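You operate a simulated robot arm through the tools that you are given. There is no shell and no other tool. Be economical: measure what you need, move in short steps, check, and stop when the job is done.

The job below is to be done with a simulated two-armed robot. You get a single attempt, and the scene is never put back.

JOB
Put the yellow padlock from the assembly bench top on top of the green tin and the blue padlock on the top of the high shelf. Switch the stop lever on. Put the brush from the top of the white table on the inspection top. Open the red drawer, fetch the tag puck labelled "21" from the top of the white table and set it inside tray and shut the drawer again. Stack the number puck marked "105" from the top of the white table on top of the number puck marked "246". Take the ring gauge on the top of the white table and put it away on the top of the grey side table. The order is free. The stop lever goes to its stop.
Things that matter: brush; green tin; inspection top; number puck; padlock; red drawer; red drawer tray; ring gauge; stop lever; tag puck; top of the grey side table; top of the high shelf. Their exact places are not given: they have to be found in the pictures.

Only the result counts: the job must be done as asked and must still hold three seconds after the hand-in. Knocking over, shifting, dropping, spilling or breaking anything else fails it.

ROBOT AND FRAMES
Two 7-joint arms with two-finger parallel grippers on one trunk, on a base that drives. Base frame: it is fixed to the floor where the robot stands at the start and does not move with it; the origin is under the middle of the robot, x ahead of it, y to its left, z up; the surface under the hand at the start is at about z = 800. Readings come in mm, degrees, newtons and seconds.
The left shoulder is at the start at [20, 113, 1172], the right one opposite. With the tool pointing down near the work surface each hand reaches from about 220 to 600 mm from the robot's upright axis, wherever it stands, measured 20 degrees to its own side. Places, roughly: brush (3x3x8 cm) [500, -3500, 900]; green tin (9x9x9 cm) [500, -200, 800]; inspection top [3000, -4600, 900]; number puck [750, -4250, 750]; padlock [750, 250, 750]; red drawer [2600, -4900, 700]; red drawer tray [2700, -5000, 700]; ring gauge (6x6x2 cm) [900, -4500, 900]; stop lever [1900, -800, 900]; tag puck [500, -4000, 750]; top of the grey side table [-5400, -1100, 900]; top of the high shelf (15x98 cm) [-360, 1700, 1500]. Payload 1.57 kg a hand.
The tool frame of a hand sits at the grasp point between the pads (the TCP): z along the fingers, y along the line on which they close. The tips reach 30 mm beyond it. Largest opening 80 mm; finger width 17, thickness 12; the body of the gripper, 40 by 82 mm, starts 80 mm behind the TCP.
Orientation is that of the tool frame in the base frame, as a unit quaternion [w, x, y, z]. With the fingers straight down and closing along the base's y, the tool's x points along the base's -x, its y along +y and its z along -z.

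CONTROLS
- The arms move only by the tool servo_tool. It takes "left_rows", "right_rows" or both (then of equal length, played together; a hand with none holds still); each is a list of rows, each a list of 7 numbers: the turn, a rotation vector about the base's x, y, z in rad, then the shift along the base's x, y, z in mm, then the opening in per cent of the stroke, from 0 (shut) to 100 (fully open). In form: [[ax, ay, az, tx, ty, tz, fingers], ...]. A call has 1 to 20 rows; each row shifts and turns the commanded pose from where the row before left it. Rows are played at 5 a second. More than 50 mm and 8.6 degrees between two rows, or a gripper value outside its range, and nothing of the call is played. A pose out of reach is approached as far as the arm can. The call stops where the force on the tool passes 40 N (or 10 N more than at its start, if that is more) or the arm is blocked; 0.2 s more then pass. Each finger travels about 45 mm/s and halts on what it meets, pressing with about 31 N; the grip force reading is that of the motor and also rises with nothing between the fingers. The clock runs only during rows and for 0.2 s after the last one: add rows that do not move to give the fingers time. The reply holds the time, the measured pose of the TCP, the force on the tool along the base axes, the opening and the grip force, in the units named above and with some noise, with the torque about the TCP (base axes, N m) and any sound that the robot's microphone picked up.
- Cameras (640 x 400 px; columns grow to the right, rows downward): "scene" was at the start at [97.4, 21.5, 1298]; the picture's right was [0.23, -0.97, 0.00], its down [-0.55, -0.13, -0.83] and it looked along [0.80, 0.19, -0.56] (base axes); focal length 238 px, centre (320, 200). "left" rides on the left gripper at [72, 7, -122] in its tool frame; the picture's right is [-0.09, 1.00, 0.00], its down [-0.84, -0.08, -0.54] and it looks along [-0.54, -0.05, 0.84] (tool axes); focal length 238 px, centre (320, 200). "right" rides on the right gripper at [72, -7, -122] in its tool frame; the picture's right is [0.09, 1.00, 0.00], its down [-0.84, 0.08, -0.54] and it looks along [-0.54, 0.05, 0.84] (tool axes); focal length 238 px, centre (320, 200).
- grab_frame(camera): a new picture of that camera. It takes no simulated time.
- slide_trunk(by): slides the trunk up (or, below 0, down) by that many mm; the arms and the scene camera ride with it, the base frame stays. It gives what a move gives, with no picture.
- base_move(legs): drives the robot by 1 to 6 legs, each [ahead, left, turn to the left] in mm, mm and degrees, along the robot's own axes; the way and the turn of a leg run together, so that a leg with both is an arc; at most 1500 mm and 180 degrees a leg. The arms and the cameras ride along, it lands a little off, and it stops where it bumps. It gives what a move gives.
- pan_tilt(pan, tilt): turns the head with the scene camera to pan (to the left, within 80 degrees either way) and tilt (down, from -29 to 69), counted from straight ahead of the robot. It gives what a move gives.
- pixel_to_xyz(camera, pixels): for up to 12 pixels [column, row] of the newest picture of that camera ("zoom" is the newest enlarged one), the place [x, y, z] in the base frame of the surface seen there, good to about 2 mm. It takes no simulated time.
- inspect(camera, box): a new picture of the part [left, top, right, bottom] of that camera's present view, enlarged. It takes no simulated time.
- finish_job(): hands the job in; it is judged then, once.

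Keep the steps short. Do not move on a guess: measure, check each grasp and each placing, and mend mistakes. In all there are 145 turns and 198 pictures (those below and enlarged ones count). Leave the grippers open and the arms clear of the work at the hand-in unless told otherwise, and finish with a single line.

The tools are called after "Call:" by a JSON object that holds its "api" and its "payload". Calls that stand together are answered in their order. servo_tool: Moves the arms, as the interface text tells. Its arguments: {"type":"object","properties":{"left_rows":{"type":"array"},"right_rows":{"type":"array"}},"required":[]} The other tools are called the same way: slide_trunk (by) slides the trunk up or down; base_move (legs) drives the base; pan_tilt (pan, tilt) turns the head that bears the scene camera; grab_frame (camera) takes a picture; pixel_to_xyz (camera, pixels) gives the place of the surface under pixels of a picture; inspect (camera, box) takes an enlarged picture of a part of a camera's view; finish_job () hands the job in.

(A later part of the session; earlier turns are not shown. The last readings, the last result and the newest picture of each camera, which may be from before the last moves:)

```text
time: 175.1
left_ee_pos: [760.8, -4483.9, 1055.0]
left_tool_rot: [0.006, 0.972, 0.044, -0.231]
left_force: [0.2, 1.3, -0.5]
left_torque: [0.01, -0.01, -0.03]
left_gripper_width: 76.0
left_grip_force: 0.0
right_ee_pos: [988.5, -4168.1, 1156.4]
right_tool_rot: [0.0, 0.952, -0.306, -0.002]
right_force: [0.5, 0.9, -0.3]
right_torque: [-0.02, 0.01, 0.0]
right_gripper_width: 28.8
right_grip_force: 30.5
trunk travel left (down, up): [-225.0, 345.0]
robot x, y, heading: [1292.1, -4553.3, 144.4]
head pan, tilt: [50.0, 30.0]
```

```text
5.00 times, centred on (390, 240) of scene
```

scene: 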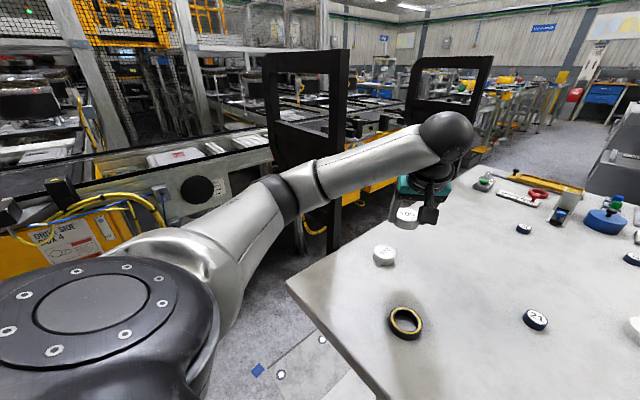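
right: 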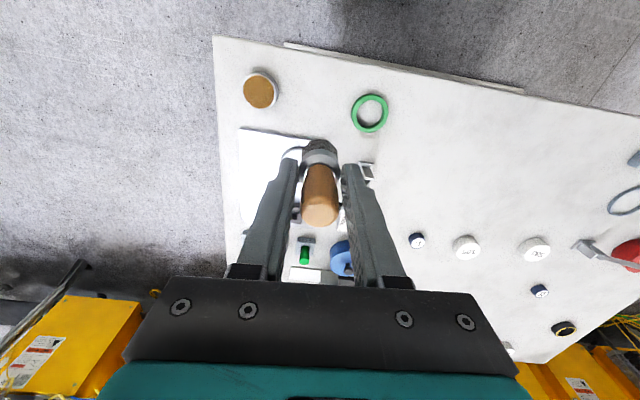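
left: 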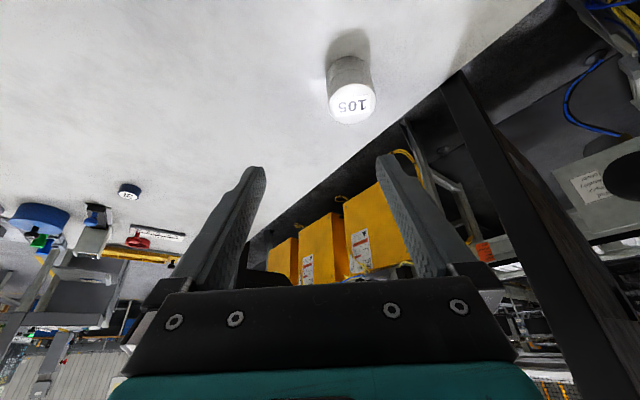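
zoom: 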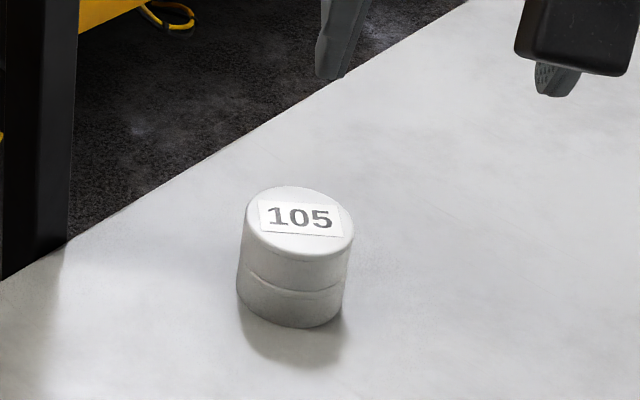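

105 sits squarely on 246. Now tag puck 21 at (814,−4232), top 877. I move 100 right, yaw the left tool back 32°, and go above it.

Call:
{"api": "base_move", "payload": {"legs": [[0, -100, 0]]}}

Call:
{"api": "servo_tool", "payload": {"left_rows": [[0, 0, -0.14, 0, 33, 0, 80], [0, 0, -0.14, 0, 33, 0, 80], [0, 0, -0.14, 1, 33, 0, 80], [0, 0, -0.14, 1, 33, 0, 80], [0, 0, 0, 0, 33, 0, 80], [0, 0, 0, 0, 0, -40, 80], [0, 0, 0, 0, 0, -40, 80], [0, 0, 0, 0, 0, -30, 80], [0, 0, 0, 0, 0, 0, 80]]}}

Call:
{"api": "grab_frame", "payload": {"camera": "left"}}

Call:
{"api": "pan_tilt", "payload": {"pan": 15, "tilt": 40}}

Call:
{"api": "grab_frame", "payload": {"camera": "scene"}}

```text
time: 176.2
left_ee_pos: [819.3, -4402.2, 1056.0]
left_tool_rot: [0.006, 0.972, 0.043, -0.232]
left_force: [-0.6, 0.3, -0.4]
left_torque: [0.03, 0.02, -0.01]
left_gripper_width: 76.3
left_grip_force: 0.1
right_ee_pos: [1046.2, -4086.2, 1155.7]
right_tool_rot: [0.0, 0.952, -0.306, -0.002]
right_force: [1.1, -0.2, -1.5]
right_torque: [0.0, 0.01, 0.03]
right_gripper_width: 28.5
right_grip_force: 30.9
trunk travel left (down, up): [-225.0, 345.0]
robot x, y, heading: [1350.1, -4476.1, 144.2]
head pan, tilt: [50.0, 30.0]
```

```text
time: 178.2
left_ee_pos: [822.0, -4238.4, 947.4]
left_tool_rot: [-0.059, 0.946, -0.228, -0.224]
left_force: [0.0, 0.3, 0.8]
left_torque: [-0.02, -0.01, 0.0]
left_gripper_width: 64.0
left_grip_force: 0.1
right_ee_pos: [1047.0, -4088.0, 1155.8]
right_tool_rot: [-0.001, 0.952, -0.306, -0.001]
right_force: [1.0, 0.2, -0.4]
right_torque: [-0.02, -0.03, -0.01]
right_gripper_width: 28.6
right_grip_force: 31.0
trunk travel left (down, up): [-225.0, 345.0]
robot x, y, heading: [1352.4, -4475.9, 144.5]
head pan, tilt: [50.0, 30.0]
```

```text
106 pictures are left
```

left: 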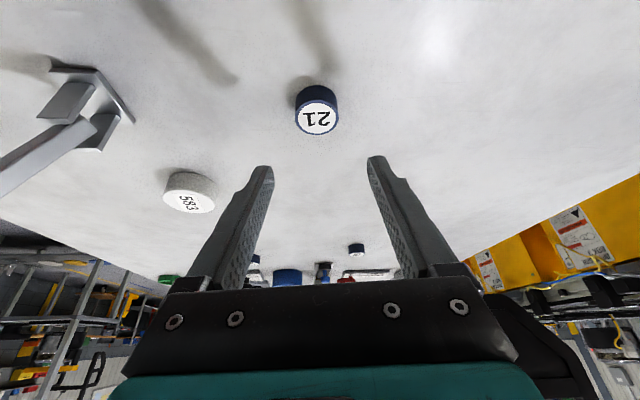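

```text
time: 179.2
left_ee_pos: [821.6, -4237.1, 948.3]
left_tool_rot: [-0.059, 0.946, -0.227, -0.223]
left_force: [0.1, -0.4, 0.7]
left_torque: [0.02, 0.01, 0.01]
left_gripper_width: 63.9
left_grip_force: 0.0
right_ee_pos: [1045.7, -4087.0, 1156.2]
right_tool_rot: [-0.001, 0.952, -0.306, -0.001]
right_force: [0.0, -0.6, -1.1]
right_torque: [0.01, -0.03, 0.0]
right_gripper_width: 28.8
right_grip_force: 31.3
trunk travel left (down, up): [-225.0, 345.0]
robot x, y, heading: [1352.0, -4476.9, 144.3]
head pan, tilt: [15.0, 40.0]
```

```text
105 pictures are left
```

scene: 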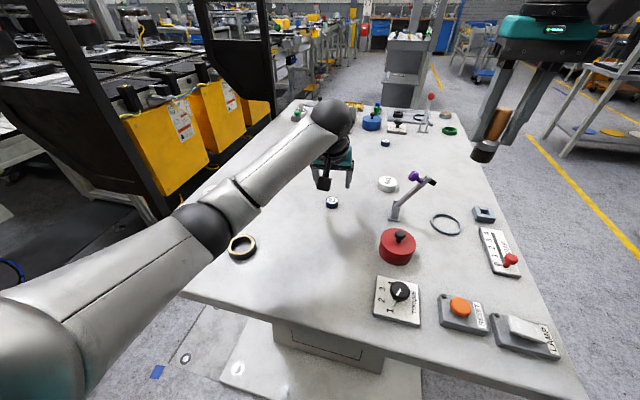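

21 is centred between the fingers. I measure its top centre from the left camera and then descend.

Call:
{"api": "pixel_to_xyz", "payload": {"camera": "left", "pixels": [[318, 118], [303, 118], [333, 118], [318, 104], [318, 132]]}}

Call:
{"api": "servo_tool", "payload": {"left_rows": [[0, 0, 0, 0, 0, -20, 80], [0, 0, 0, 0, 0, -20, 80], [0, 0, 0, 0, 0, 0, 80]]}}

Call:
{"api": "grab_frame", "payload": {"camera": "left"}}

```text
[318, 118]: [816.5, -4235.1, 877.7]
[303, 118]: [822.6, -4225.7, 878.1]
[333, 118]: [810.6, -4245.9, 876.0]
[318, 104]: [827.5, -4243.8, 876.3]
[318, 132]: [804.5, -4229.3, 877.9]
```

```text
time: 180.0
left_ee_pos: [821.2, -4237.6, 905.9]
left_tool_rot: [-0.059, 0.946, -0.227, -0.223]
left_force: [-0.6, -0.5, 0.7]
left_torque: [-0.03, 0.0, 0.01]
left_gripper_width: 64.0
left_grip_force: 0.0
right_ee_pos: [1046.6, -4087.0, 1155.8]
right_tool_rot: [0.001, 0.952, -0.307, -0.001]
right_force: [-0.3, -0.5, -1.0]
right_torque: [0.01, 0.01, 0.01]
right_gripper_width: 28.8
right_grip_force: 31.0
trunk travel left (down, up): [-225.0, 345.0]
robot x, y, heading: [1349.6, -4477.2, 144.5]
head pan, tilt: [15.0, 40.0]
```

```text
104 pictures are left
```

left: 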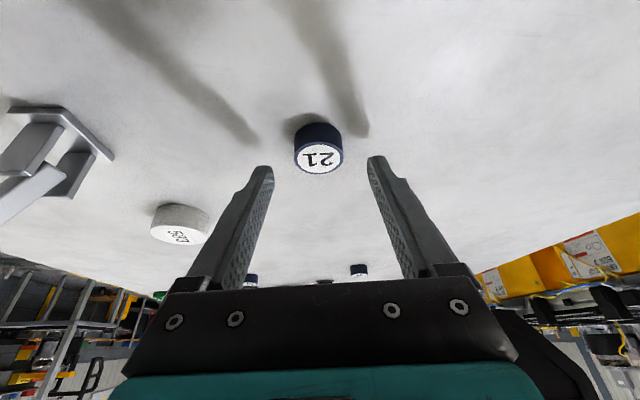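

Puck centre (816,−4235). Final correction (+4,−2.5), down 14 mm, close, and lift.

Call:
{"api": "servo_tool", "payload": {"left_rows": [[0, 0, 0, 4, -2.5, -7, 80], [0, 0, 0, 0, 0, -6, 80], [0, 0, 0, 0, 0, 0, 25], [0, 0, 0, 0, 0, 0, 15], [0, 0, 0, 0, 0, 0, 15], [0, 0, 0, 0, 0, 0, 15], [0, 0, 0, 0, 0, 0, 15], [0, 0, 0, 0, 0, 10, 15], [0, 0, 0, 0, 0, 30, 15]]}}

Call:
{"api": "grab_frame", "payload": {"camera": "left"}}

```text
time: 182.0
left_ee_pos: [824.6, -4239.2, 930.6]
left_tool_rot: [-0.06, 0.946, -0.228, -0.224]
left_force: [-0.1, 0.0, -0.9]
left_torque: [0.01, 0.02, -0.03]
left_gripper_width: 32.1
left_grip_force: 31.4
right_ee_pos: [1046.2, -4087.1, 1156.5]
right_tool_rot: [0.0, 0.952, -0.307, -0.001]
right_force: [0.5, 0.0, -1.0]
right_torque: [0.02, 0.03, -0.01]
right_gripper_width: 28.6
right_grip_force: 31.1
trunk travel left (down, up): [-225.0, 345.0]
robot x, y, heading: [1348.1, -4479.3, 144.6]
head pan, tilt: [15.0, 40.0]
```

```text
103 pictures are left
```

left: 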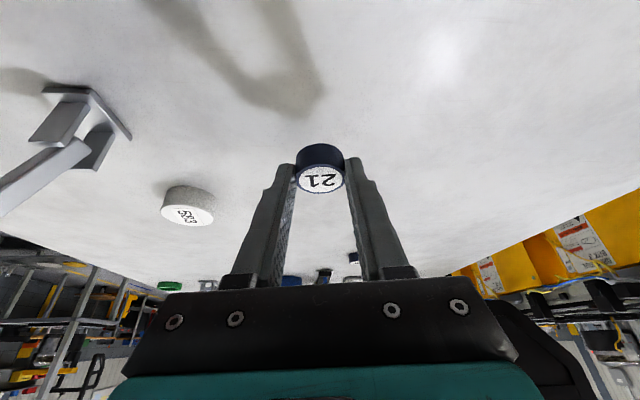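

Puck 21 is held (32 mm). I lift, retract, back away 300, turn round 180° and shift 500 left to view the inspection table.

Call:
{"api": "servo_tool", "payload": {"left_rows": [[0, 0, 0, 0, 0, 45, 15], [0, 0, 0, 0, 0, 45, 15], [0, 0, 0, 30, -13, 30, 15], [0, 0, 0, 36, -16, 30, 15], [0, 0, 0, 36, -16, 20, 15]]}}

Call:
{"api": "base_move", "payload": {"legs": [[-300, 0, 0], [0, 0, 180], [0, 500, 0]]}}

Call:
{"api": "pan_tilt", "payload": {"pan": 0, "tilt": 28}}

Call:
{"api": "grab_frame", "payload": {"camera": "scene"}}

```text
time: 183.2
left_ee_pos: [927.0, -4286.8, 1103.8]
left_tool_rot: [-0.058, 0.946, -0.226, -0.223]
left_force: [-0.2, -0.2, 0.0]
left_torque: [-0.02, -0.01, 0.01]
left_gripper_width: 31.8
left_grip_force: 31.0
right_ee_pos: [1046.1, -4086.4, 1157.3]
right_tool_rot: [0.0, 0.952, -0.307, -0.001]
right_force: [0.5, -1.1, -0.2]
right_torque: [0.03, 0.03, 0.0]
right_gripper_width: 28.9
right_grip_force: 30.9
trunk travel left (down, up): [-225.0, 345.0]
robot x, y, heading: [1352.7, -4471.5, 144.5]
head pan, tilt: [15.0, 40.0]
```

```text
time: 195.1
left_ee_pos: [2313.1, -4455.1, 1103.6]
left_tool_rot: [0.223, 0.24, 0.943, -0.062]
left_force: [0.2, 0.7, -0.2]
left_torque: [-0.01, -0.03, 0.0]
left_gripper_width: 31.6
left_grip_force: 31.0
right_ee_pos: [2189.0, -4653.0, 1156.6]
right_tool_rot: [0.0, 0.32, 0.947, 0.0]
right_force: [0.1, 0.4, -0.6]
right_torque: [-0.07, 0.01, -0.02]
right_gripper_width: 28.6
right_grip_force: 30.8
trunk travel left (down, up): [-225.0, 345.0]
robot x, y, heading: [1892.4, -4260.7, -37.3]
head pan, tilt: [15.0, 40.0]
```

```text
time: 195.8
left_ee_pos: [2312.7, -4456.2, 1103.5]
left_tool_rot: [0.222, 0.24, 0.943, -0.063]
left_force: [-0.2, -0.2, -0.7]
left_torque: [0.01, 0.01, -0.03]
left_gripper_width: 31.8
left_grip_force: 31.2
right_ee_pos: [2187.4, -4652.5, 1156.6]
right_tool_rot: [0.001, 0.319, 0.948, 0.0]
right_force: [-0.8, 0.1, -2.1]
right_torque: [0.02, 0.03, -0.02]
right_gripper_width: 28.6
right_grip_force: 30.8
trunk travel left (down, up): [-225.0, 345.0]
robot x, y, heading: [1894.7, -4256.0, -37.3]
head pan, tilt: [0.0, 28.0]
```

```text
102 pictures are left
```

scene: 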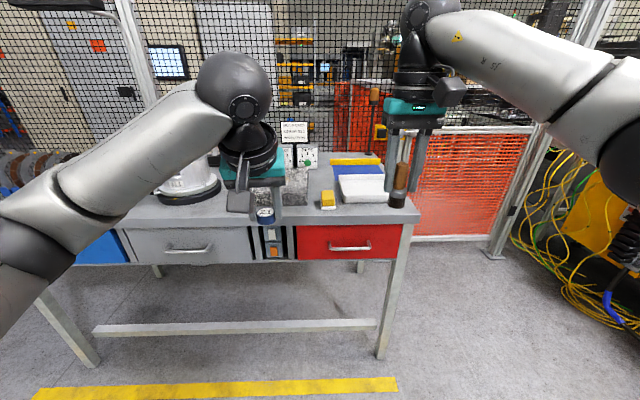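

I measure the drawer front, handle, table edge and top.

Call:
{"api": "pixel_to_xyz", "payload": {"camera": "scene", "pixels": [[352, 247], [332, 249], [370, 246], [300, 240], [398, 236], [352, 222], [230, 225], [330, 215], [300, 215], [400, 212], [375, 190], [240, 215]]}}

Call:
{"api": "inspect", "payload": {"camera": "scene", "box": [120, 140, 430, 290]}}

```text
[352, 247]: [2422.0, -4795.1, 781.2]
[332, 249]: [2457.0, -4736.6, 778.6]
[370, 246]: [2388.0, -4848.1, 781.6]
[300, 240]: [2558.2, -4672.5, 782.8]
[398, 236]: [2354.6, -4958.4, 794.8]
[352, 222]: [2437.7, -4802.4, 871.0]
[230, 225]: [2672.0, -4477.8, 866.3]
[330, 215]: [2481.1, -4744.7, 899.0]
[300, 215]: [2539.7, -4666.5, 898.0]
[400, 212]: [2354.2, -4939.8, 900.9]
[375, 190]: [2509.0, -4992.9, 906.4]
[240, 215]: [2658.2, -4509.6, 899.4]
```

```text
2.06 times, centred on (275, 215) of scene
```

zoom: 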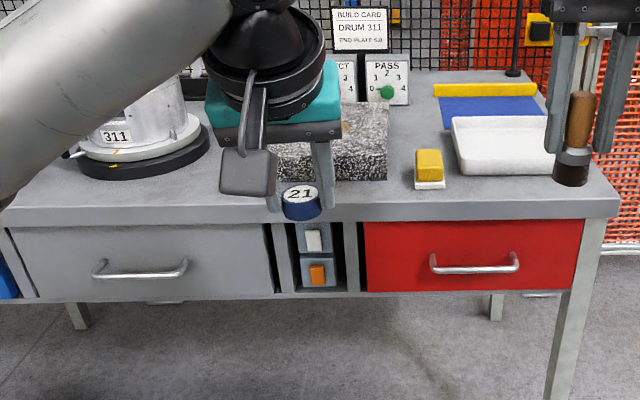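

I measure spots on the top between granite block and yellow stamp: zoom (400,178), and their edges.

Call:
{"api": "pixel_to_xyz", "payload": {"camera": "zoom", "pixels": [[400, 178], [400, 195], [388, 180], [415, 188], [443, 188], [400, 150], [360, 195], [345, 182], [388, 110], [455, 170], [250, 200], [400, 120]]}}

```text
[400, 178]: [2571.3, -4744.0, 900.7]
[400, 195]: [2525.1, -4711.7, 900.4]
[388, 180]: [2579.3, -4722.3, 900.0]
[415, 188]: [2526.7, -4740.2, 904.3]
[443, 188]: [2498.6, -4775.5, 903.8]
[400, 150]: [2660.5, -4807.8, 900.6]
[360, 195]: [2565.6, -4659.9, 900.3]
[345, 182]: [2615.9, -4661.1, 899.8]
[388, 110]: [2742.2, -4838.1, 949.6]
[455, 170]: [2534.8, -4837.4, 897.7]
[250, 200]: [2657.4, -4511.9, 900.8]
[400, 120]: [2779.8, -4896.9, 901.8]
```

I'll place the brush in the free column right of the granite block, at about (2608,−4818), between granite (n≈−2330) and white block (n≈−2448). I raise the trunk 150 for clearance and drive 430 ahead, 110 left.

Call:
{"api": "slide_trunk", "payload": {"by": 150}}

Call:
{"api": "base_move", "payload": {"legs": [[0, 0, 1.6], [430, 110, 0]]}}

Call:
{"api": "pan_tilt", "payload": {"pan": -10, "tilt": 45}}

Call:
{"api": "grab_frame", "payload": {"camera": "scene"}}

Call:
{"api": "grab_frame", "payload": {"camera": "right"}}

```text
time: 197.6
left_ee_pos: [2313.5, -4457.8, 1253.3]
left_tool_rot: [0.222, 0.241, 0.943, -0.062]
left_force: [0.0, 0.8, 0.4]
left_torque: [0.0, 0.02, 0.05]
left_gripper_width: 32.0
left_grip_force: 31.0
right_ee_pos: [2187.0, -4651.8, 1307.1]
right_tool_rot: [-0.001, 0.32, 0.947, 0.001]
right_force: [0.4, 0.8, -0.5]
right_torque: [-0.01, 0.04, 0.02]
right_gripper_width: 28.9
right_grip_force: 30.8
trunk travel left (down, up): [-375.0, 195.0]
robot x, y, heading: [1893.0, -4256.6, -37.5]
head pan, tilt: [0.0, 28.0]
```

```text
time: 200.7
left_ee_pos: [2742.2, -4611.9, 1253.7]
left_tool_rot: [0.223, 0.226, 0.946, -0.059]
left_force: [0.3, 0.1, 0.3]
left_torque: [0.03, -0.01, -0.01]
left_gripper_width: 31.9
left_grip_force: 30.5
right_ee_pos: [2622.3, -4811.7, 1306.0]
right_tool_rot: [0.0, 0.306, 0.952, 0.001]
right_force: [0.7, 0.3, -0.3]
right_torque: [-0.03, 0.02, 0.01]
right_gripper_width: 28.7
right_grip_force: 31.2
trunk travel left (down, up): [-375.0, 195.0]
robot x, y, heading: [2314.4, -4425.3, -35.6]
head pan, tilt: [0.0, 28.0]
```

```text
time: 201.5
left_ee_pos: [2741.5, -4611.5, 1254.6]
left_tool_rot: [0.223, 0.226, 0.946, -0.059]
left_force: [0.4, -1.1, -0.8]
left_torque: [-0.03, 0.0, -0.01]
left_gripper_width: 31.9
left_grip_force: 30.6
right_ee_pos: [2622.1, -4810.8, 1305.7]
right_tool_rot: [0.001, 0.306, 0.952, -0.001]
right_force: [0.3, -0.2, -0.6]
right_torque: [-0.02, 0.02, -0.03]
right_gripper_width: 29.1
right_grip_force: 31.4
trunk travel left (down, up): [-375.0, 195.0]
robot x, y, heading: [2317.0, -4427.3, -35.5]
head pan, tilt: [-10.0, 45.0]
```

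```text
100 pictures are left
```

scene: 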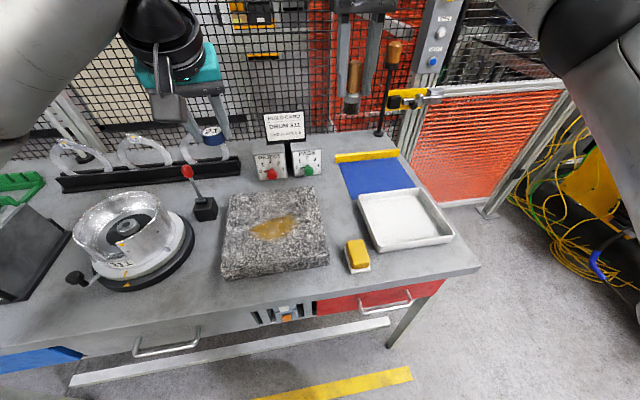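

```text
99 pictures are left
```

right: 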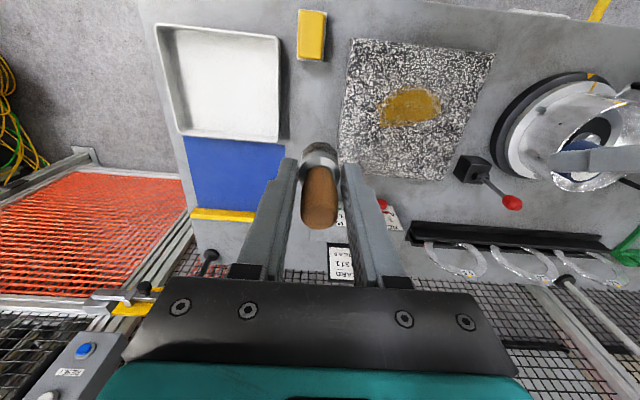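

The lane between white tray (left edge x≈362) and granite (right edge x≈328) is clear. I measure it.

Call:
{"api": "pixel_to_xyz", "payload": {"camera": "scene", "pixels": [[343, 220], [343, 205], [330, 235], [325, 205], [366, 225], [360, 205], [348, 245], [367, 245], [357, 240], [345, 235]]}}

Call:
{"api": "pixel_to_xyz", "payload": {"camera": "right", "pixels": [[310, 100], [310, 130], [340, 120], [285, 120], [285, 80], [345, 70], [312, 65]]}}

```text
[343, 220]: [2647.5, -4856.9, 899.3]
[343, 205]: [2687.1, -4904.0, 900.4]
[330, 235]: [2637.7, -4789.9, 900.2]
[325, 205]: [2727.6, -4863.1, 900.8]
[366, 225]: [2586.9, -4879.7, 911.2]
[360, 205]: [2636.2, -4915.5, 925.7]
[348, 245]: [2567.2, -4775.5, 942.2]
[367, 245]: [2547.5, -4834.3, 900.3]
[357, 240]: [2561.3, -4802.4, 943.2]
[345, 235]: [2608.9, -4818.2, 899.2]
```

```text
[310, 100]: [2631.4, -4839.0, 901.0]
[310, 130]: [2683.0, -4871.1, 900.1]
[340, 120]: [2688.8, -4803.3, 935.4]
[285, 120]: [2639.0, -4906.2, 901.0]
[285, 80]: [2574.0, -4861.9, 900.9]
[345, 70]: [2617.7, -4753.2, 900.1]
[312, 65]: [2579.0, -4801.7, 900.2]
```

Target (2632,−4846): 60 mm behind the stamp and centred in the 105 mm lane. I shift (+10,−35) and go down to z≈975.

Call:
{"api": "servo_tool", "payload": {"right_rows": [[0, 0, 0, 10, -35, 0, 15], [0, 0, 0, 0, 0, -47, 15], [0, 0, 0, 0, 0, -47, 15], [0, 0, 0, 0, 0, -47, 15], [0, 0, 0, 0, 0, -47, 15], [0, 0, 0, 0, 0, -47, 15], [0, 0, 0, 0, 0, -47, 15], [0, 0, 0, 0, 0, -46, 15], [0, 0, 0, 0, 0, 0, 15]]}}

Call:
{"api": "grab_frame", "payload": {"camera": "right"}}

Call:
{"api": "inspect", "payload": {"camera": "scene", "box": [270, 120, 430, 280]}}

```text
time: 203.5
left_ee_pos: [2740.4, -4610.7, 1254.1]
left_tool_rot: [0.223, 0.226, 0.946, -0.06]
left_force: [0.2, 0.0, -0.2]
left_torque: [0.0, 0.0, 0.01]
left_gripper_width: 31.9
left_grip_force: 31.2
right_ee_pos: [2631.0, -4845.8, 976.6]
right_tool_rot: [0.001, 0.306, 0.952, -0.001]
right_force: [0.0, -0.9, -0.9]
right_torque: [0.02, 0.02, -0.02]
right_gripper_width: 28.8
right_grip_force: 30.7
trunk travel left (down, up): [-375.0, 195.0]
robot x, y, heading: [2316.9, -4429.5, -35.6]
head pan, tilt: [-10.0, 45.0]
```

```text
98 pictures are left
```

right: 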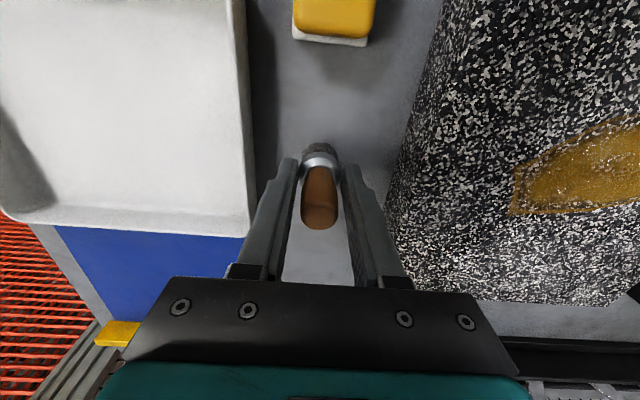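

```text
2.50 times, centred on (350, 200) of scene
```

zoom: 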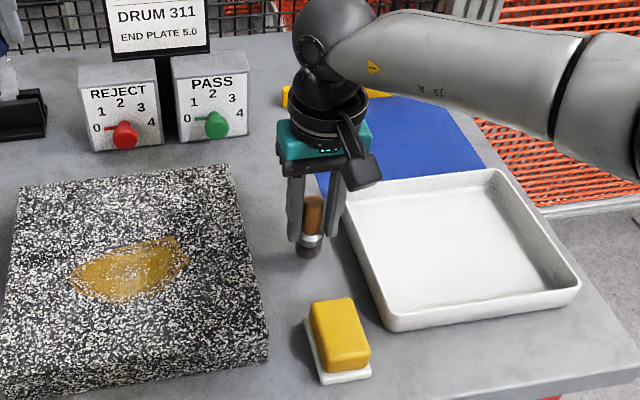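

Clear on both sides. I lower 19 mm in small steps to contact.

Call:
{"api": "servo_tool", "payload": {"right_rows": [[0, 0, 0, 0, 0, -8, 15], [0, 0, 0, 0, 0, -6, 15], [0, 0, 0, 0, 0, -3, 15], [0, 0, 0, 0, 0, -1, 15], [0, 0, 0, 0, 0, -1, 15], [0, 0, 0, 0, 0, 0, 15]]}}

Call:
{"api": "inspect", "payload": {"camera": "scene", "box": [320, 190, 380, 240]}}

```text
time: 204.9
left_ee_pos: [2740.7, -4611.4, 1253.8]
left_tool_rot: [0.223, 0.226, 0.947, -0.059]
left_force: [0.1, 0.3, -1.0]
left_torque: [0.04, -0.01, 0.01]
left_gripper_width: 31.7
left_grip_force: 30.6
right_ee_pos: [2632.1, -4847.1, 959.2]
right_tool_rot: [0.001, 0.306, 0.952, 0.001]
right_force: [-0.3, 0.1, -0.2]
right_torque: [-0.01, 0.02, 0.01]
right_gripper_width: 28.8
right_grip_force: 30.8
trunk travel left (down, up): [-375.0, 195.0]
robot x, y, heading: [2315.5, -4425.2, -35.5]
head pan, tilt: [-10.0, 45.0]
```

```text
8.00 times, centred on (350, 215) of scene
```

zoom: 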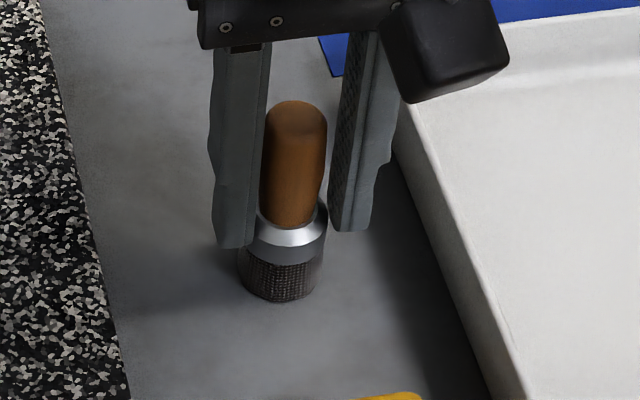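

Not clearly in contact yet; three more 1 mm rows.

Call:
{"api": "servo_tool", "payload": {"right_rows": [[0, 0, 0, 0, 0, -1, 15], [0, 0, 0, 0, 0, -1, 15], [0, 0, 0, 0, 0, -0.5, 15], [0, 0, 0, 0, 0, 0, 15]]}}

```text
time: 205.9
left_ee_pos: [2741.9, -4610.8, 1254.7]
left_tool_rot: [0.224, 0.226, 0.946, -0.059]
left_force: [-0.2, 0.4, 0.1]
left_torque: [0.03, -0.01, -0.01]
left_gripper_width: 31.7
left_grip_force: 31.0
right_ee_pos: [2632.1, -4847.5, 958.3]
right_tool_rot: [0.001, 0.306, 0.952, 0.0]
right_force: [-1.7, 0.7, 4.5]
right_torque: [0.03, 0.09, -0.02]
right_gripper_width: 28.9
right_grip_force: 30.8
trunk travel left (down, up): [-375.0, 195.0]
robot x, y, heading: [2317.6, -4425.7, -35.4]
head pan, tilt: [-10.0, 45.0]
```

Contact (4.5 N up). I open to 55 % and rise.

Call:
{"api": "servo_tool", "payload": {"right_rows": [[0, 0, 0, 0, 0, 0, 45], [0, 0, 0, 0, 0, 0, 58], [0, 0, 0, 0, 0, 0, 58], [0, 0, 0, 0, 0, 30, 58], [0, 0, 0, 0, 0, 45, 58], [0, 0, 0, 0, 0, 45, 58], [0, 0, 0, 0, 0, 45, 58], [0, 0, 0, 0, 0, 45, 58]]}}

Call:
{"api": "inspect", "payload": {"camera": "scene", "box": [270, 120, 430, 280]}}

```text
time: 207.7
left_ee_pos: [2740.4, -4611.0, 1254.2]
left_tool_rot: [0.225, 0.226, 0.946, -0.06]
left_force: [0.5, 0.5, -0.4]
left_torque: [0.0, 0.01, -0.02]
left_gripper_width: 31.6
left_grip_force: 31.0
right_ee_pos: [2631.4, -4847.0, 1166.6]
right_tool_rot: [0.001, 0.306, 0.952, 0.001]
right_force: [1.0, 0.3, 0.1]
right_torque: [0.01, 0.0, -0.01]
right_gripper_width: 46.6
right_grip_force: 0.0
trunk travel left (down, up): [-375.0, 195.0]
robot x, y, heading: [2317.4, -4426.3, -35.4]
head pan, tilt: [-10.0, 45.0]
```

```text
2.50 times, centred on (350, 200) of scene
```

zoom: 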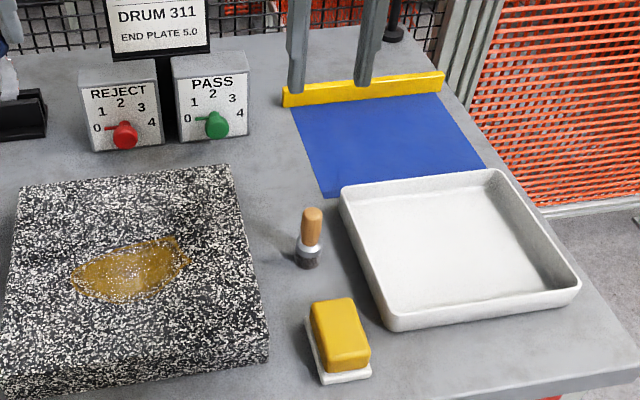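

The brush stands alone. Now the drawer: I back off 236 and go 190 right, lower the trunk 150, then turn the right tool to horizontal (first yaw −90°) in free space.

Call:
{"api": "base_move", "payload": {"legs": [[-240, 0, 0], [0, -190, 0]]}}

Call:
{"api": "slide_trunk", "payload": {"by": -150}}

Call:
{"api": "servo_tool", "payload": {"right_rows": [[0, 0, -0.1428, -30, 21, 0, 100], [0, 0, -0.1428, -30, 21, 0, 100], [0, 0, -0.1428, -30, 21, 0, 100], [0, 0, -0.1428, 0, 0, 0, 100], [0, 0, -0.1428, 0, 0, 0, 100], [0, 0, -0.1428, 0, 0, 0, 100], [0, 0, -0.1428, 0, 0, 0, 100], [0, 0, -0.1428, 0, 0, 0, 100], [0, 0, -0.1428, 0, 0, 0, 100], [0, 0, -0.1428, 0, 0, 0, 100], [0, 0, -0.1428, 0, 0, 0, 100]]}}

Call:
{"api": "grab_frame", "payload": {"camera": "scene"}}

```text
time: 210.6
left_ee_pos: [2439.8, -4628.5, 1254.9]
left_tool_rot: [0.223, 0.227, 0.946, -0.059]
left_force: [-0.6, -0.3, 0.2]
left_torque: [0.02, 0.02, 0.05]
left_gripper_width: 31.6
left_grip_force: 31.2
right_ee_pos: [2330.1, -4864.3, 1167.2]
right_tool_rot: [0.001, 0.307, 0.952, 0.001]
right_force: [-0.4, 0.2, -0.5]
right_torque: [0.0, -0.02, 0.0]
right_gripper_width: 46.3
right_grip_force: 0.0
trunk travel left (down, up): [-375.0, 195.0]
robot x, y, heading: [2015.6, -4442.9, -35.5]
head pan, tilt: [-10.0, 45.0]
```

```text
time: 212.3
left_ee_pos: [2440.0, -4628.6, 1103.4]
left_tool_rot: [0.224, 0.227, 0.946, -0.059]
left_force: [-0.1, -0.3, -0.6]
left_torque: [-0.01, -0.01, -0.02]
left_gripper_width: 31.8
left_grip_force: 31.2
right_ee_pos: [2330.0, -4863.1, 1017.2]
right_tool_rot: [0.001, 0.307, 0.952, 0.001]
right_force: [0.0, -0.7, 0.2]
right_torque: [0.03, 0.01, 0.0]
right_gripper_width: 46.3
right_grip_force: 0.1
trunk travel left (down, up): [-225.0, 345.0]
robot x, y, heading: [2017.0, -4442.8, -35.6]
head pan, tilt: [-10.0, 45.0]
```

```text
time: 214.7
left_ee_pos: [2439.7, -4628.4, 1104.4]
left_tool_rot: [0.223, 0.227, 0.946, -0.06]
left_force: [-0.1, 0.0, -0.6]
left_torque: [0.0, -0.02, -0.05]
left_gripper_width: 31.8
left_grip_force: 30.6
right_ee_pos: [2241.0, -4800.5, 1016.7]
right_tool_rot: [0.001, 0.89, 0.455, -0.001]
right_force: [0.9, -0.1, 0.2]
right_torque: [0.01, 0.0, -0.03]
right_gripper_width: 80.1
right_grip_force: 0.1
trunk travel left (down, up): [-225.0, 345.0]
robot x, y, heading: [2012.6, -4438.7, -35.6]
head pan, tilt: [-10.0, 45.0]
```

```text
94 pictures are left
```

scene: 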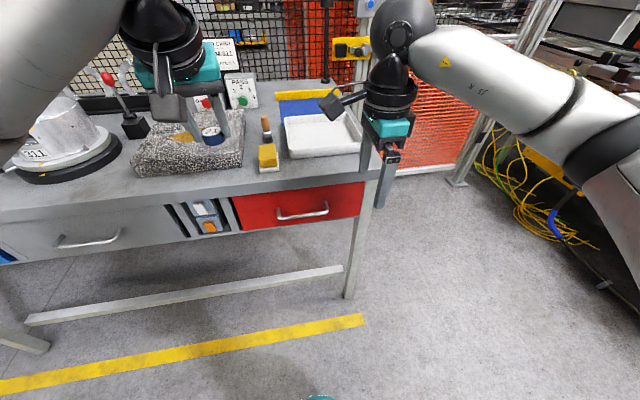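

Yaw done. Now I pitch the right tool 75° up to point at the drawer, moving slightly forward.

Call:
{"api": "servo_tool", "payload": {"right_rows": [[-0.085, -0.118, 0, 6, -4.3, 0, 100], [-0.085, -0.118, 0, 6, -4.3, 0, 100], [-0.085, -0.118, 0, 6, -4.3, 0, 100], [-0.085, -0.118, 0, 6, -4.3, 0, 100], [-0.085, -0.118, 0, 6, -4.3, 0, 100], [-0.085, -0.118, 0, 6, -4.3, 0, 100], [-0.085, -0.118, 0, 6, -4.3, 0, 100], [-0.085, -0.118, 0, 6, -4.3, 0, 100], [-0.085, -0.118, 0, 6, -4.3, 0, 100], [0, 0, 0, 0, 0, 0, 100]]}}

Call:
{"api": "grab_frame", "payload": {"camera": "scene"}}

Call:
{"api": "grab_frame", "payload": {"camera": "right"}}

```text
time: 216.9
left_ee_pos: [2440.9, -4627.7, 1104.4]
left_tool_rot: [0.223, 0.227, 0.946, -0.059]
left_force: [-0.6, 0.3, -0.1]
left_torque: [0.01, -0.02, 0.01]
left_gripper_width: 31.7
left_grip_force: 31.2
right_ee_pos: [2283.7, -4832.3, 1016.9]
right_tool_rot: [0.453, 0.766, 0.393, 0.231]
right_force: [0.6, -0.3, 0.8]
right_torque: [-0.01, 0.0, -0.01]
right_gripper_width: 79.8
right_grip_force: 0.1
right hand out of reach, approached as far as the arm can: row 8, 9
trunk travel left (down, up): [-225.0, 345.0]
robot x, y, heading: [2010.3, -4440.8, -35.6]
head pan, tilt: [-10.0, 45.0]
```

```text
93 pictures are left
```

scene: 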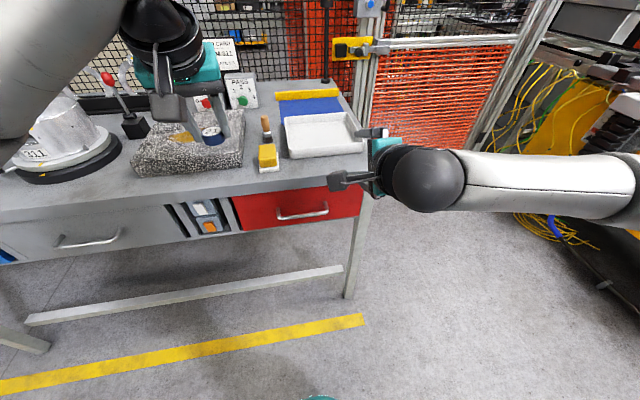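

```text
92 pictures are left
```

right: 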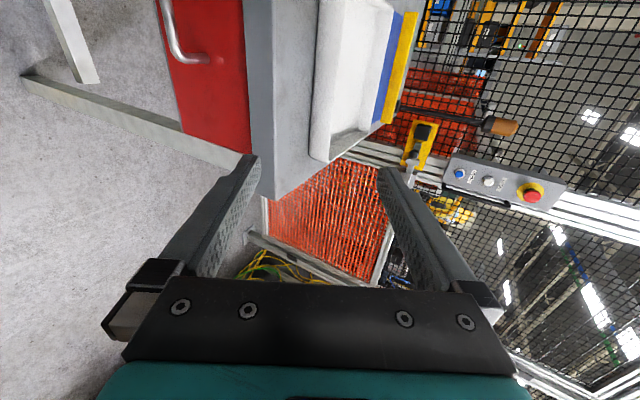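

Tool points at the drawer 29° below horizontal, which suffices. I bring it left in front of the handle (n≈−2477) and lower it, with 50 % opening.

Call:
{"api": "servo_tool", "payload": {"right_rows": [[0, 0, 0, 19, 21, -20, 50], [0, 0, 0, 19, 21, -20, 50], [0, 0, 0, 19, 21, -30, 50], [0, 0, 0, 20, 21, -30, 50], [0, 0, 0, 0, 0, -45, 50], [0, 0, 0, 0, 0, -45, 50], [0, 0, 0, 0, 0, 0, 50]]}}

Call:
{"api": "grab_frame", "payload": {"camera": "scene"}}

Call:
{"api": "grab_frame", "payload": {"camera": "right"}}

```text
time: 218.5
left_ee_pos: [2439.3, -4628.1, 1104.5]
left_tool_rot: [0.223, 0.226, 0.946, -0.059]
left_force: [-1.0, -0.2, 0.2]
left_torque: [-0.01, -0.03, 0.01]
left_gripper_width: 31.9
left_grip_force: 31.6
right_ee_pos: [2371.6, -4736.5, 839.1]
right_tool_rot: [0.453, 0.769, 0.391, 0.226]
right_force: [1.3, -0.1, 0.5]
right_torque: [0.02, -0.02, 0.0]
right_gripper_width: 39.9
right_grip_force: 0.0
right hand out of reach, approached as far as the arm can: row 6
trunk travel left (down, up): [-225.0, 345.0]
robot x, y, heading: [2013.9, -4443.9, -35.3]
head pan, tilt: [-10.0, 45.0]
```

```text
91 pictures are left
```

scene: 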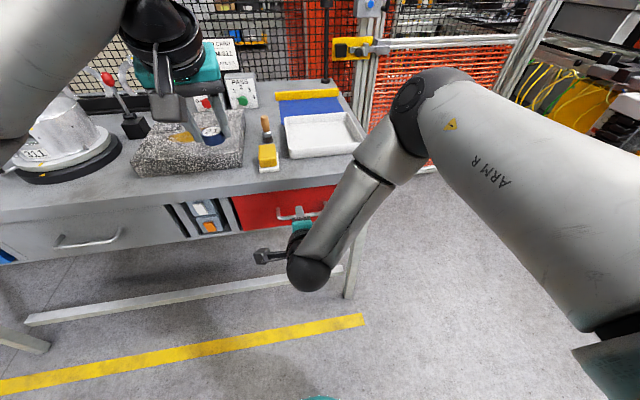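

```text
90 pictures are left
```

right: 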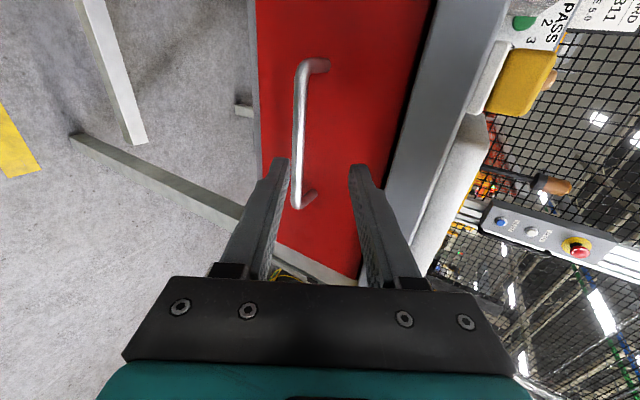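

The arm limits at z 839 here. I measure the handle bar from the right camera, (299,120), (296,180), and the drawer face.

Call:
{"api": "pixel_to_xyz", "payload": {"camera": "right", "pixels": [[299, 100], [298, 140], [296, 190], [340, 120], [320, 65], [395, 150], [410, 150], [260, 100], [302, 140], [294, 140]]}}

Call:
{"api": "slide_trunk", "payload": {"by": -20}}

```text
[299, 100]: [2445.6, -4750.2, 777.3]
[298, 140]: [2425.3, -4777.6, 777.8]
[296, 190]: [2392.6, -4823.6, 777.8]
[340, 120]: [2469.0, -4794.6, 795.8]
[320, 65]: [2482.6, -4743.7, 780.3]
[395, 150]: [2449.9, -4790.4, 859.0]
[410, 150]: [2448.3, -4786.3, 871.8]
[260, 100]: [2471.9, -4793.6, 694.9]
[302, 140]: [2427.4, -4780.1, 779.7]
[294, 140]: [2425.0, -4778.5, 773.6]
```

```text
time: 219.2
left_ee_pos: [2438.7, -4628.7, 1083.9]
left_tool_rot: [0.223, 0.228, 0.946, -0.059]
left_force: [0.2, -0.3, -1.0]
left_torque: [-0.01, 0.01, 0.04]
left_gripper_width: 32.0
left_grip_force: 31.1
right_ee_pos: [2370.8, -4735.8, 819.5]
right_tool_rot: [0.452, 0.769, 0.391, 0.226]
right_force: [-0.9, 1.3, -0.1]
right_torque: [0.01, 0.02, 0.0]
right_gripper_width: 40.1
right_grip_force: 0.1
trunk travel left (down, up): [-205.0, 365.0]
robot x, y, heading: [2016.7, -4443.3, -35.4]
head pan, tilt: [-10.0, 45.0]
```

Bar at a≈4763, z 777. I approach along the tool axis by (52,−37,−37) with the fingers half open.

Call:
{"api": "servo_tool", "payload": {"right_rows": [[0, 0, 0, 17.3, -12.5, -12.5, 50], [0, 0, 0, 17.3, -12.5, -12.5, 50], [0, 0, 0, 17.3, -12.4, -12.5, 50], [0, 0, 0, 0, 0, 0, 50]]}}

Call:
{"api": "grab_frame", "payload": {"camera": "right"}}

```text
time: 220.2
left_ee_pos: [2440.4, -4628.2, 1083.7]
left_tool_rot: [0.223, 0.227, 0.946, -0.059]
left_force: [0.1, 0.2, -0.6]
left_torque: [-0.01, -0.04, -0.02]
left_gripper_width: 31.7
left_grip_force: 30.7
right_ee_pos: [2428.1, -4768.6, 786.7]
right_tool_rot: [0.453, 0.77, 0.391, 0.223]
right_force: [0.3, 0.2, 0.6]
right_torque: [0.01, 0.0, 0.05]
right_gripper_width: 39.9
right_grip_force: 0.0
right hand out of reach, approached as far as the arm can: row 2
trunk travel left (down, up): [-205.0, 365.0]
robot x, y, heading: [2015.1, -4441.0, -35.3]
head pan, tilt: [-10.0, 45.0]
```

```text
89 pictures are left
```

right: 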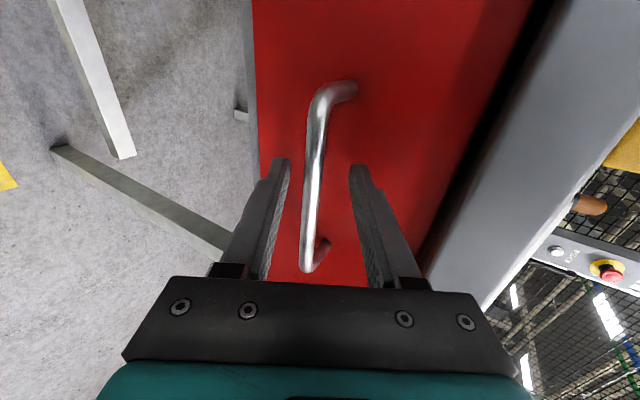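

The bar lies between the pads. I close the grip on it.

Call:
{"api": "servo_tool", "payload": {"right_rows": [[0, 0, 0, 0, 0, 0, 5], [0, 0, 0, 0, 0, 0, 5], [0, 0, 0, 0, 0, 0, 5], [0, 0, 0, 0, 0, 0, 5]]}}

Call:
{"api": "base_move", "payload": {"legs": [[-60, 0, 0]]}}

Call:
{"api": "grab_frame", "payload": {"camera": "right"}}

Call:
{"api": "grab_frame", "payload": {"camera": "scene"}}

```text
time: 221.2
left_ee_pos: [2439.0, -4628.4, 1084.2]
left_tool_rot: [0.223, 0.226, 0.946, -0.06]
left_force: [0.2, -0.7, -0.3]
left_torque: [-0.02, -0.01, -0.01]
left_gripper_width: 31.7
left_grip_force: 31.1
right_ee_pos: [2426.0, -4766.9, 784.0]
right_tool_rot: [0.45, 0.771, 0.393, 0.222]
right_force: [-4.2, 3.5, -12.0]
right_torque: [0.17, 0.1, 0.22]
right_gripper_width: 15.6
right_grip_force: 6.6
trunk travel left (down, up): [-205.0, 365.0]
robot x, y, heading: [2017.9, -4439.4, -35.7]
head pan, tilt: [-10.0, 45.0]
```

```text
time: 222.2
left_ee_pos: [2388.6, -4593.9, 1084.5]
left_tool_rot: [0.224, 0.226, 0.946, -0.059]
left_force: [0.0, -0.6, -0.5]
left_torque: [0.01, 0.0, 0.01]
left_gripper_width: 31.7
left_grip_force: 30.6
right_ee_pos: [2379.7, -4735.7, 789.5]
right_tool_rot: [0.456, 0.769, 0.389, 0.224]
right_force: [-1.2, -2.1, 7.9]
right_torque: [-0.38, -0.08, -0.08]
right_gripper_width: 12.3
right_grip_force: 29.4
trunk travel left (down, up): [-205.0, 365.0]
robot x, y, heading: [1966.7, -4409.7, -35.9]
head pan, tilt: [-10.0, 45.0]
```

```text
88 pictures are left
```

right: 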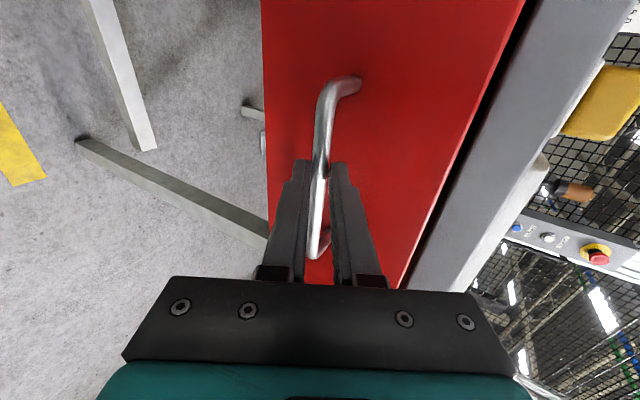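

```text
87 pictures are left
```

scene: 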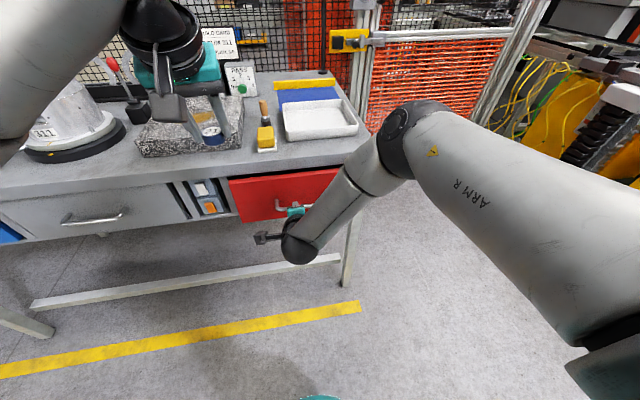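

The drawer follows. I pull 170 mm more with the base.

Call:
{"api": "base_move", "payload": {"legs": [[-170, 0, 0]]}}

Call:
{"api": "pan_tilt", "payload": {"pan": -5, "tilt": 42}}

Call:
{"api": "grab_frame", "payload": {"camera": "scene"}}

```text
time: 223.6
left_ee_pos: [2252.2, -4494.4, 1083.3]
left_tool_rot: [0.224, 0.226, 0.946, -0.059]
left_force: [0.8, 0.8, -0.8]
left_torque: [-0.01, 0.01, -0.04]
left_gripper_width: 31.6
left_grip_force: 30.8
right_ee_pos: [2241.4, -4637.9, 789.0]
right_tool_rot: [0.456, 0.769, 0.389, 0.224]
right_force: [-1.7, -3.2, 4.0]
right_torque: [-0.34, 0.06, -0.24]
right_gripper_width: 11.7
right_grip_force: 28.8
trunk travel left (down, up): [-205.0, 365.0]
robot x, y, heading: [1830.6, -4307.6, -35.7]
head pan, tilt: [-10.0, 45.0]
```

```text
time: 224.3
left_ee_pos: [2254.0, -4494.3, 1083.9]
left_tool_rot: [0.224, 0.226, 0.946, -0.059]
left_force: [-0.5, 0.2, -0.4]
left_torque: [0.02, 0.03, 0.01]
left_gripper_width: 31.4
left_grip_force: 30.6
right_ee_pos: [2242.7, -4638.0, 789.3]
right_tool_rot: [0.456, 0.768, 0.389, 0.224]
right_force: [-0.7, -1.3, 2.4]
right_torque: [-0.08, -0.05, 0.26]
right_gripper_width: 11.6
right_grip_force: 29.7
trunk travel left (down, up): [-205.0, 365.0]
robot x, y, heading: [1828.6, -4310.6, -35.9]
head pan, tilt: [-5.0, 42.0]
```

```text
86 pictures are left
```

scene: 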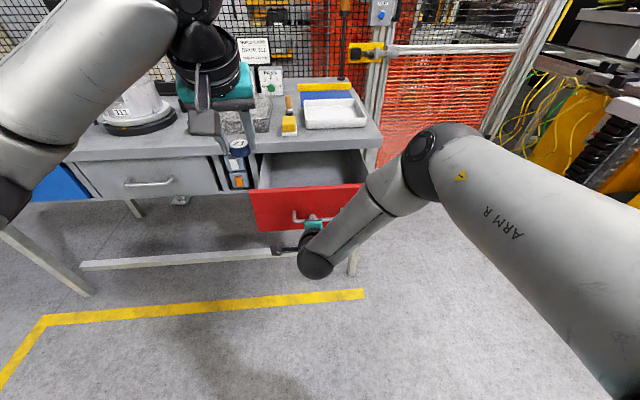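

The drawer is open ~225 mm. I look inside and measure.

Call:
{"api": "inspect", "payload": {"camera": "scene", "box": [220, 110, 400, 250]}}

Call:
{"api": "pixel_to_xyz", "payload": {"camera": "scene", "pixels": [[310, 170], [285, 170], [345, 170], [310, 160], [310, 180], [310, 187], [255, 190], [362, 184], [262, 160], [364, 155]]}}

```text
2.86 times, centred on (310, 180) of scene
```

zoom: 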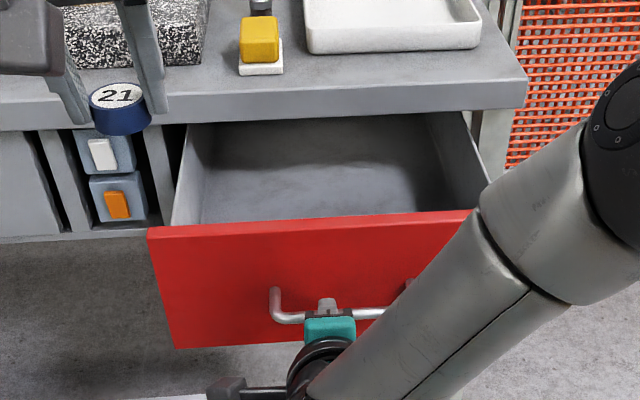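

```text
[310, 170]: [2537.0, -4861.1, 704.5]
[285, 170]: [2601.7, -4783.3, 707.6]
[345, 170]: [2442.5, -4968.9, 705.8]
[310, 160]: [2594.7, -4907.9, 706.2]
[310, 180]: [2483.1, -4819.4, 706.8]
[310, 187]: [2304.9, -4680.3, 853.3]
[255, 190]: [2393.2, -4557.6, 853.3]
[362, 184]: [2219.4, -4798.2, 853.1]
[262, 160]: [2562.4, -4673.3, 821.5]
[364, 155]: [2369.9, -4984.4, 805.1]
```

The tray floor is at z 705, front panel top 853. I pull 50 mm more for hand room, then release the handle and retreat along the tool axis.

Call:
{"api": "base_move", "payload": {"legs": [[-50, 0, 0]]}}

Call:
{"api": "servo_tool", "payload": {"right_rows": [[0, 0, 0, 0, 0, 0, 55], [0, 0, 0, 0, 0, 0, 55], [0, 0, 0, 0, 0, 0, 55], [0, 0, 0, -16, 12, 11, 55], [0, 0, 0, -20, 15, 14, 55], [0, 0, 0, -20, 15, 14, 55], [0, 0, 0, -20, 15, 14, 55]]}}

Call:
{"api": "grab_frame", "payload": {"camera": "scene"}}

Call:
{"api": "grab_frame", "payload": {"camera": "right"}}

```text
time: 225.2
left_ee_pos: [2213.8, -4465.6, 1085.0]
left_tool_rot: [0.225, 0.226, 0.946, -0.06]
left_force: [-0.7, 0.0, -0.4]
left_torque: [0.0, -0.03, -0.02]
left_gripper_width: 31.5
left_grip_force: 30.6
right_ee_pos: [2203.4, -4609.2, 789.3]
right_tool_rot: [0.456, 0.769, 0.389, 0.224]
right_force: [-1.3, -2.5, 2.1]
right_torque: [-0.26, 0.1, -0.2]
right_gripper_width: 11.8
right_grip_force: 28.8
trunk travel left (down, up): [-205.0, 365.0]
robot x, y, heading: [1789.2, -4279.2, -35.6]
head pan, tilt: [-5.0, 42.0]
```

```text
time: 226.8
left_ee_pos: [2212.3, -4466.0, 1084.4]
left_tool_rot: [0.223, 0.225, 0.947, -0.059]
left_force: [0.2, -1.0, 0.3]
left_torque: [-0.02, -0.02, -0.01]
left_gripper_width: 31.9
left_grip_force: 30.6
right_ee_pos: [2125.2, -4551.8, 843.3]
right_tool_rot: [0.456, 0.769, 0.388, 0.224]
right_force: [0.1, 1.3, -0.3]
right_torque: [0.01, -0.05, 0.01]
right_gripper_width: 43.9
right_grip_force: 0.0
trunk travel left (down, up): [-205.0, 365.0]
robot x, y, heading: [1788.0, -4280.7, -35.6]
head pan, tilt: [-5.0, 42.0]
```

```text
84 pictures are left
```

scene: 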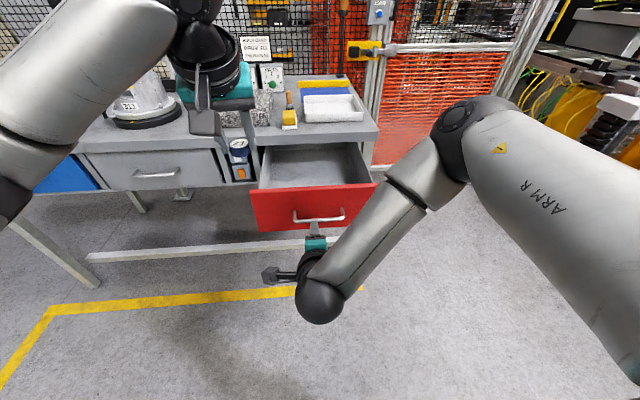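

```text
83 pictures are left
```

right: 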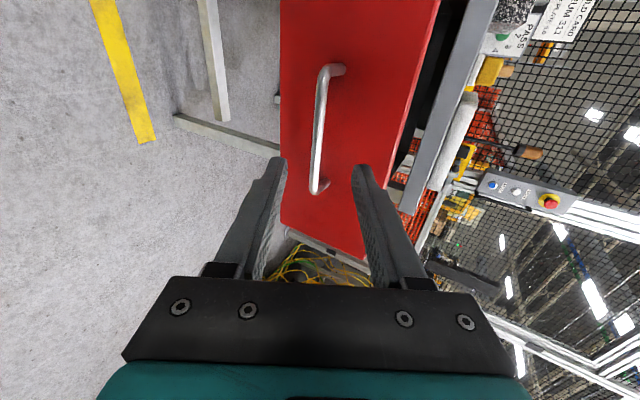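

Handle released. I move the right hand aside (right and up), then drive 240 ahead and 60 right so the left hand is over the tray.

Call:
{"api": "servo_tool", "payload": {"right_rows": [[0, 0, 0, -21, -29, 26, 55], [0, 0, 0, -21, -29, 26, 55], [0, 0, 0, -21, -29, 26, 55], [0, 0, 0, -21, -29, 26, 55], [0, 0, 0, -21, -29, 26, 55]]}}

Call:
{"api": "base_move", "payload": {"legs": [[240, -60, 0]]}}

Call:
{"api": "pan_tilt", "payload": {"pan": -5, "tilt": 52}}

Call:
{"api": "grab_frame", "payload": {"camera": "scene"}}

Call:
{"api": "grab_frame", "payload": {"camera": "left"}}

```text
time: 228.0
left_ee_pos: [2210.8, -4467.6, 1084.4]
left_tool_rot: [0.224, 0.228, 0.946, -0.059]
left_force: [0.0, 0.3, -1.0]
left_torque: [0.03, -0.04, 0.05]
left_gripper_width: 31.5
left_grip_force: 30.8
right_ee_pos: [2038.8, -4674.8, 995.3]
right_tool_rot: [0.455, 0.769, 0.389, 0.225]
right_force: [-0.5, -0.4, 0.3]
right_torque: [0.03, -0.02, 0.03]
right_gripper_width: 44.2
right_grip_force: 0.1
right hand out of reach, approached as far as the arm can: row 2, 3, 4
trunk travel left (down, up): [-205.0, 365.0]
robot x, y, heading: [1790.1, -4275.7, -35.4]
head pan, tilt: [-5.0, 42.0]
```

```text
time: 229.8
left_ee_pos: [2370.2, -4652.7, 1085.2]
left_tool_rot: [0.223, 0.226, 0.947, -0.06]
left_force: [1.0, -0.4, -0.3]
left_torque: [-0.01, -0.04, -0.01]
left_gripper_width: 31.7
left_grip_force: 30.8
right_ee_pos: [2197.0, -4860.5, 993.5]
right_tool_rot: [0.456, 0.769, 0.389, 0.223]
right_force: [0.2, -0.3, 0.2]
right_torque: [-0.01, 0.01, -0.03]
right_gripper_width: 44.3
right_grip_force: 0.0
trunk travel left (down, up): [-205.0, 365.0]
robot x, y, heading: [1949.4, -4470.9, -35.7]
head pan, tilt: [-5.0, 42.0]
```

```text
time: 230.5
left_ee_pos: [2371.2, -4653.3, 1083.6]
left_tool_rot: [0.224, 0.226, 0.946, -0.059]
left_force: [0.2, 0.7, -0.4]
left_torque: [-0.03, 0.0, 0.03]
left_gripper_width: 31.5
left_grip_force: 31.3
right_ee_pos: [2197.0, -4861.0, 994.1]
right_tool_rot: [0.457, 0.768, 0.389, 0.223]
right_force: [-0.4, 0.0, 0.3]
right_torque: [-0.05, -0.01, 0.0]
right_gripper_width: 44.0
right_grip_force: 0.0
trunk travel left (down, up): [-205.0, 365.0]
robot x, y, heading: [1949.7, -4468.7, -35.5]
head pan, tilt: [-5.0, 52.0]
```

```text
82 pictures are left
```

scene: 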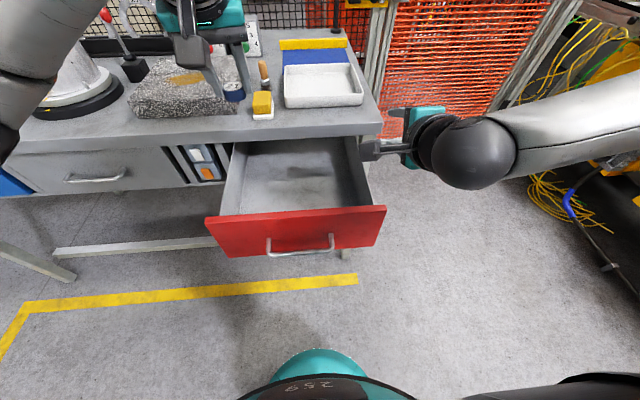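

```text
81 pictures are left
```

left: 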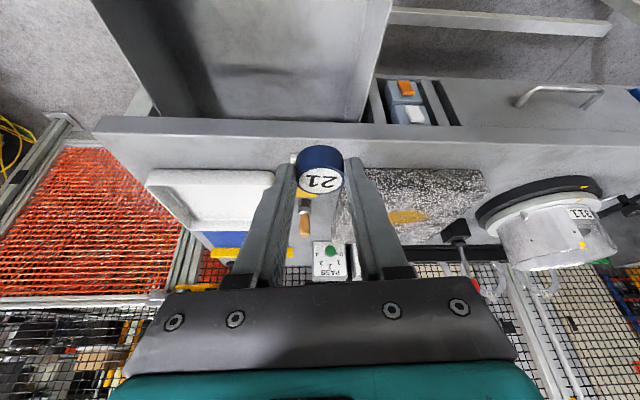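

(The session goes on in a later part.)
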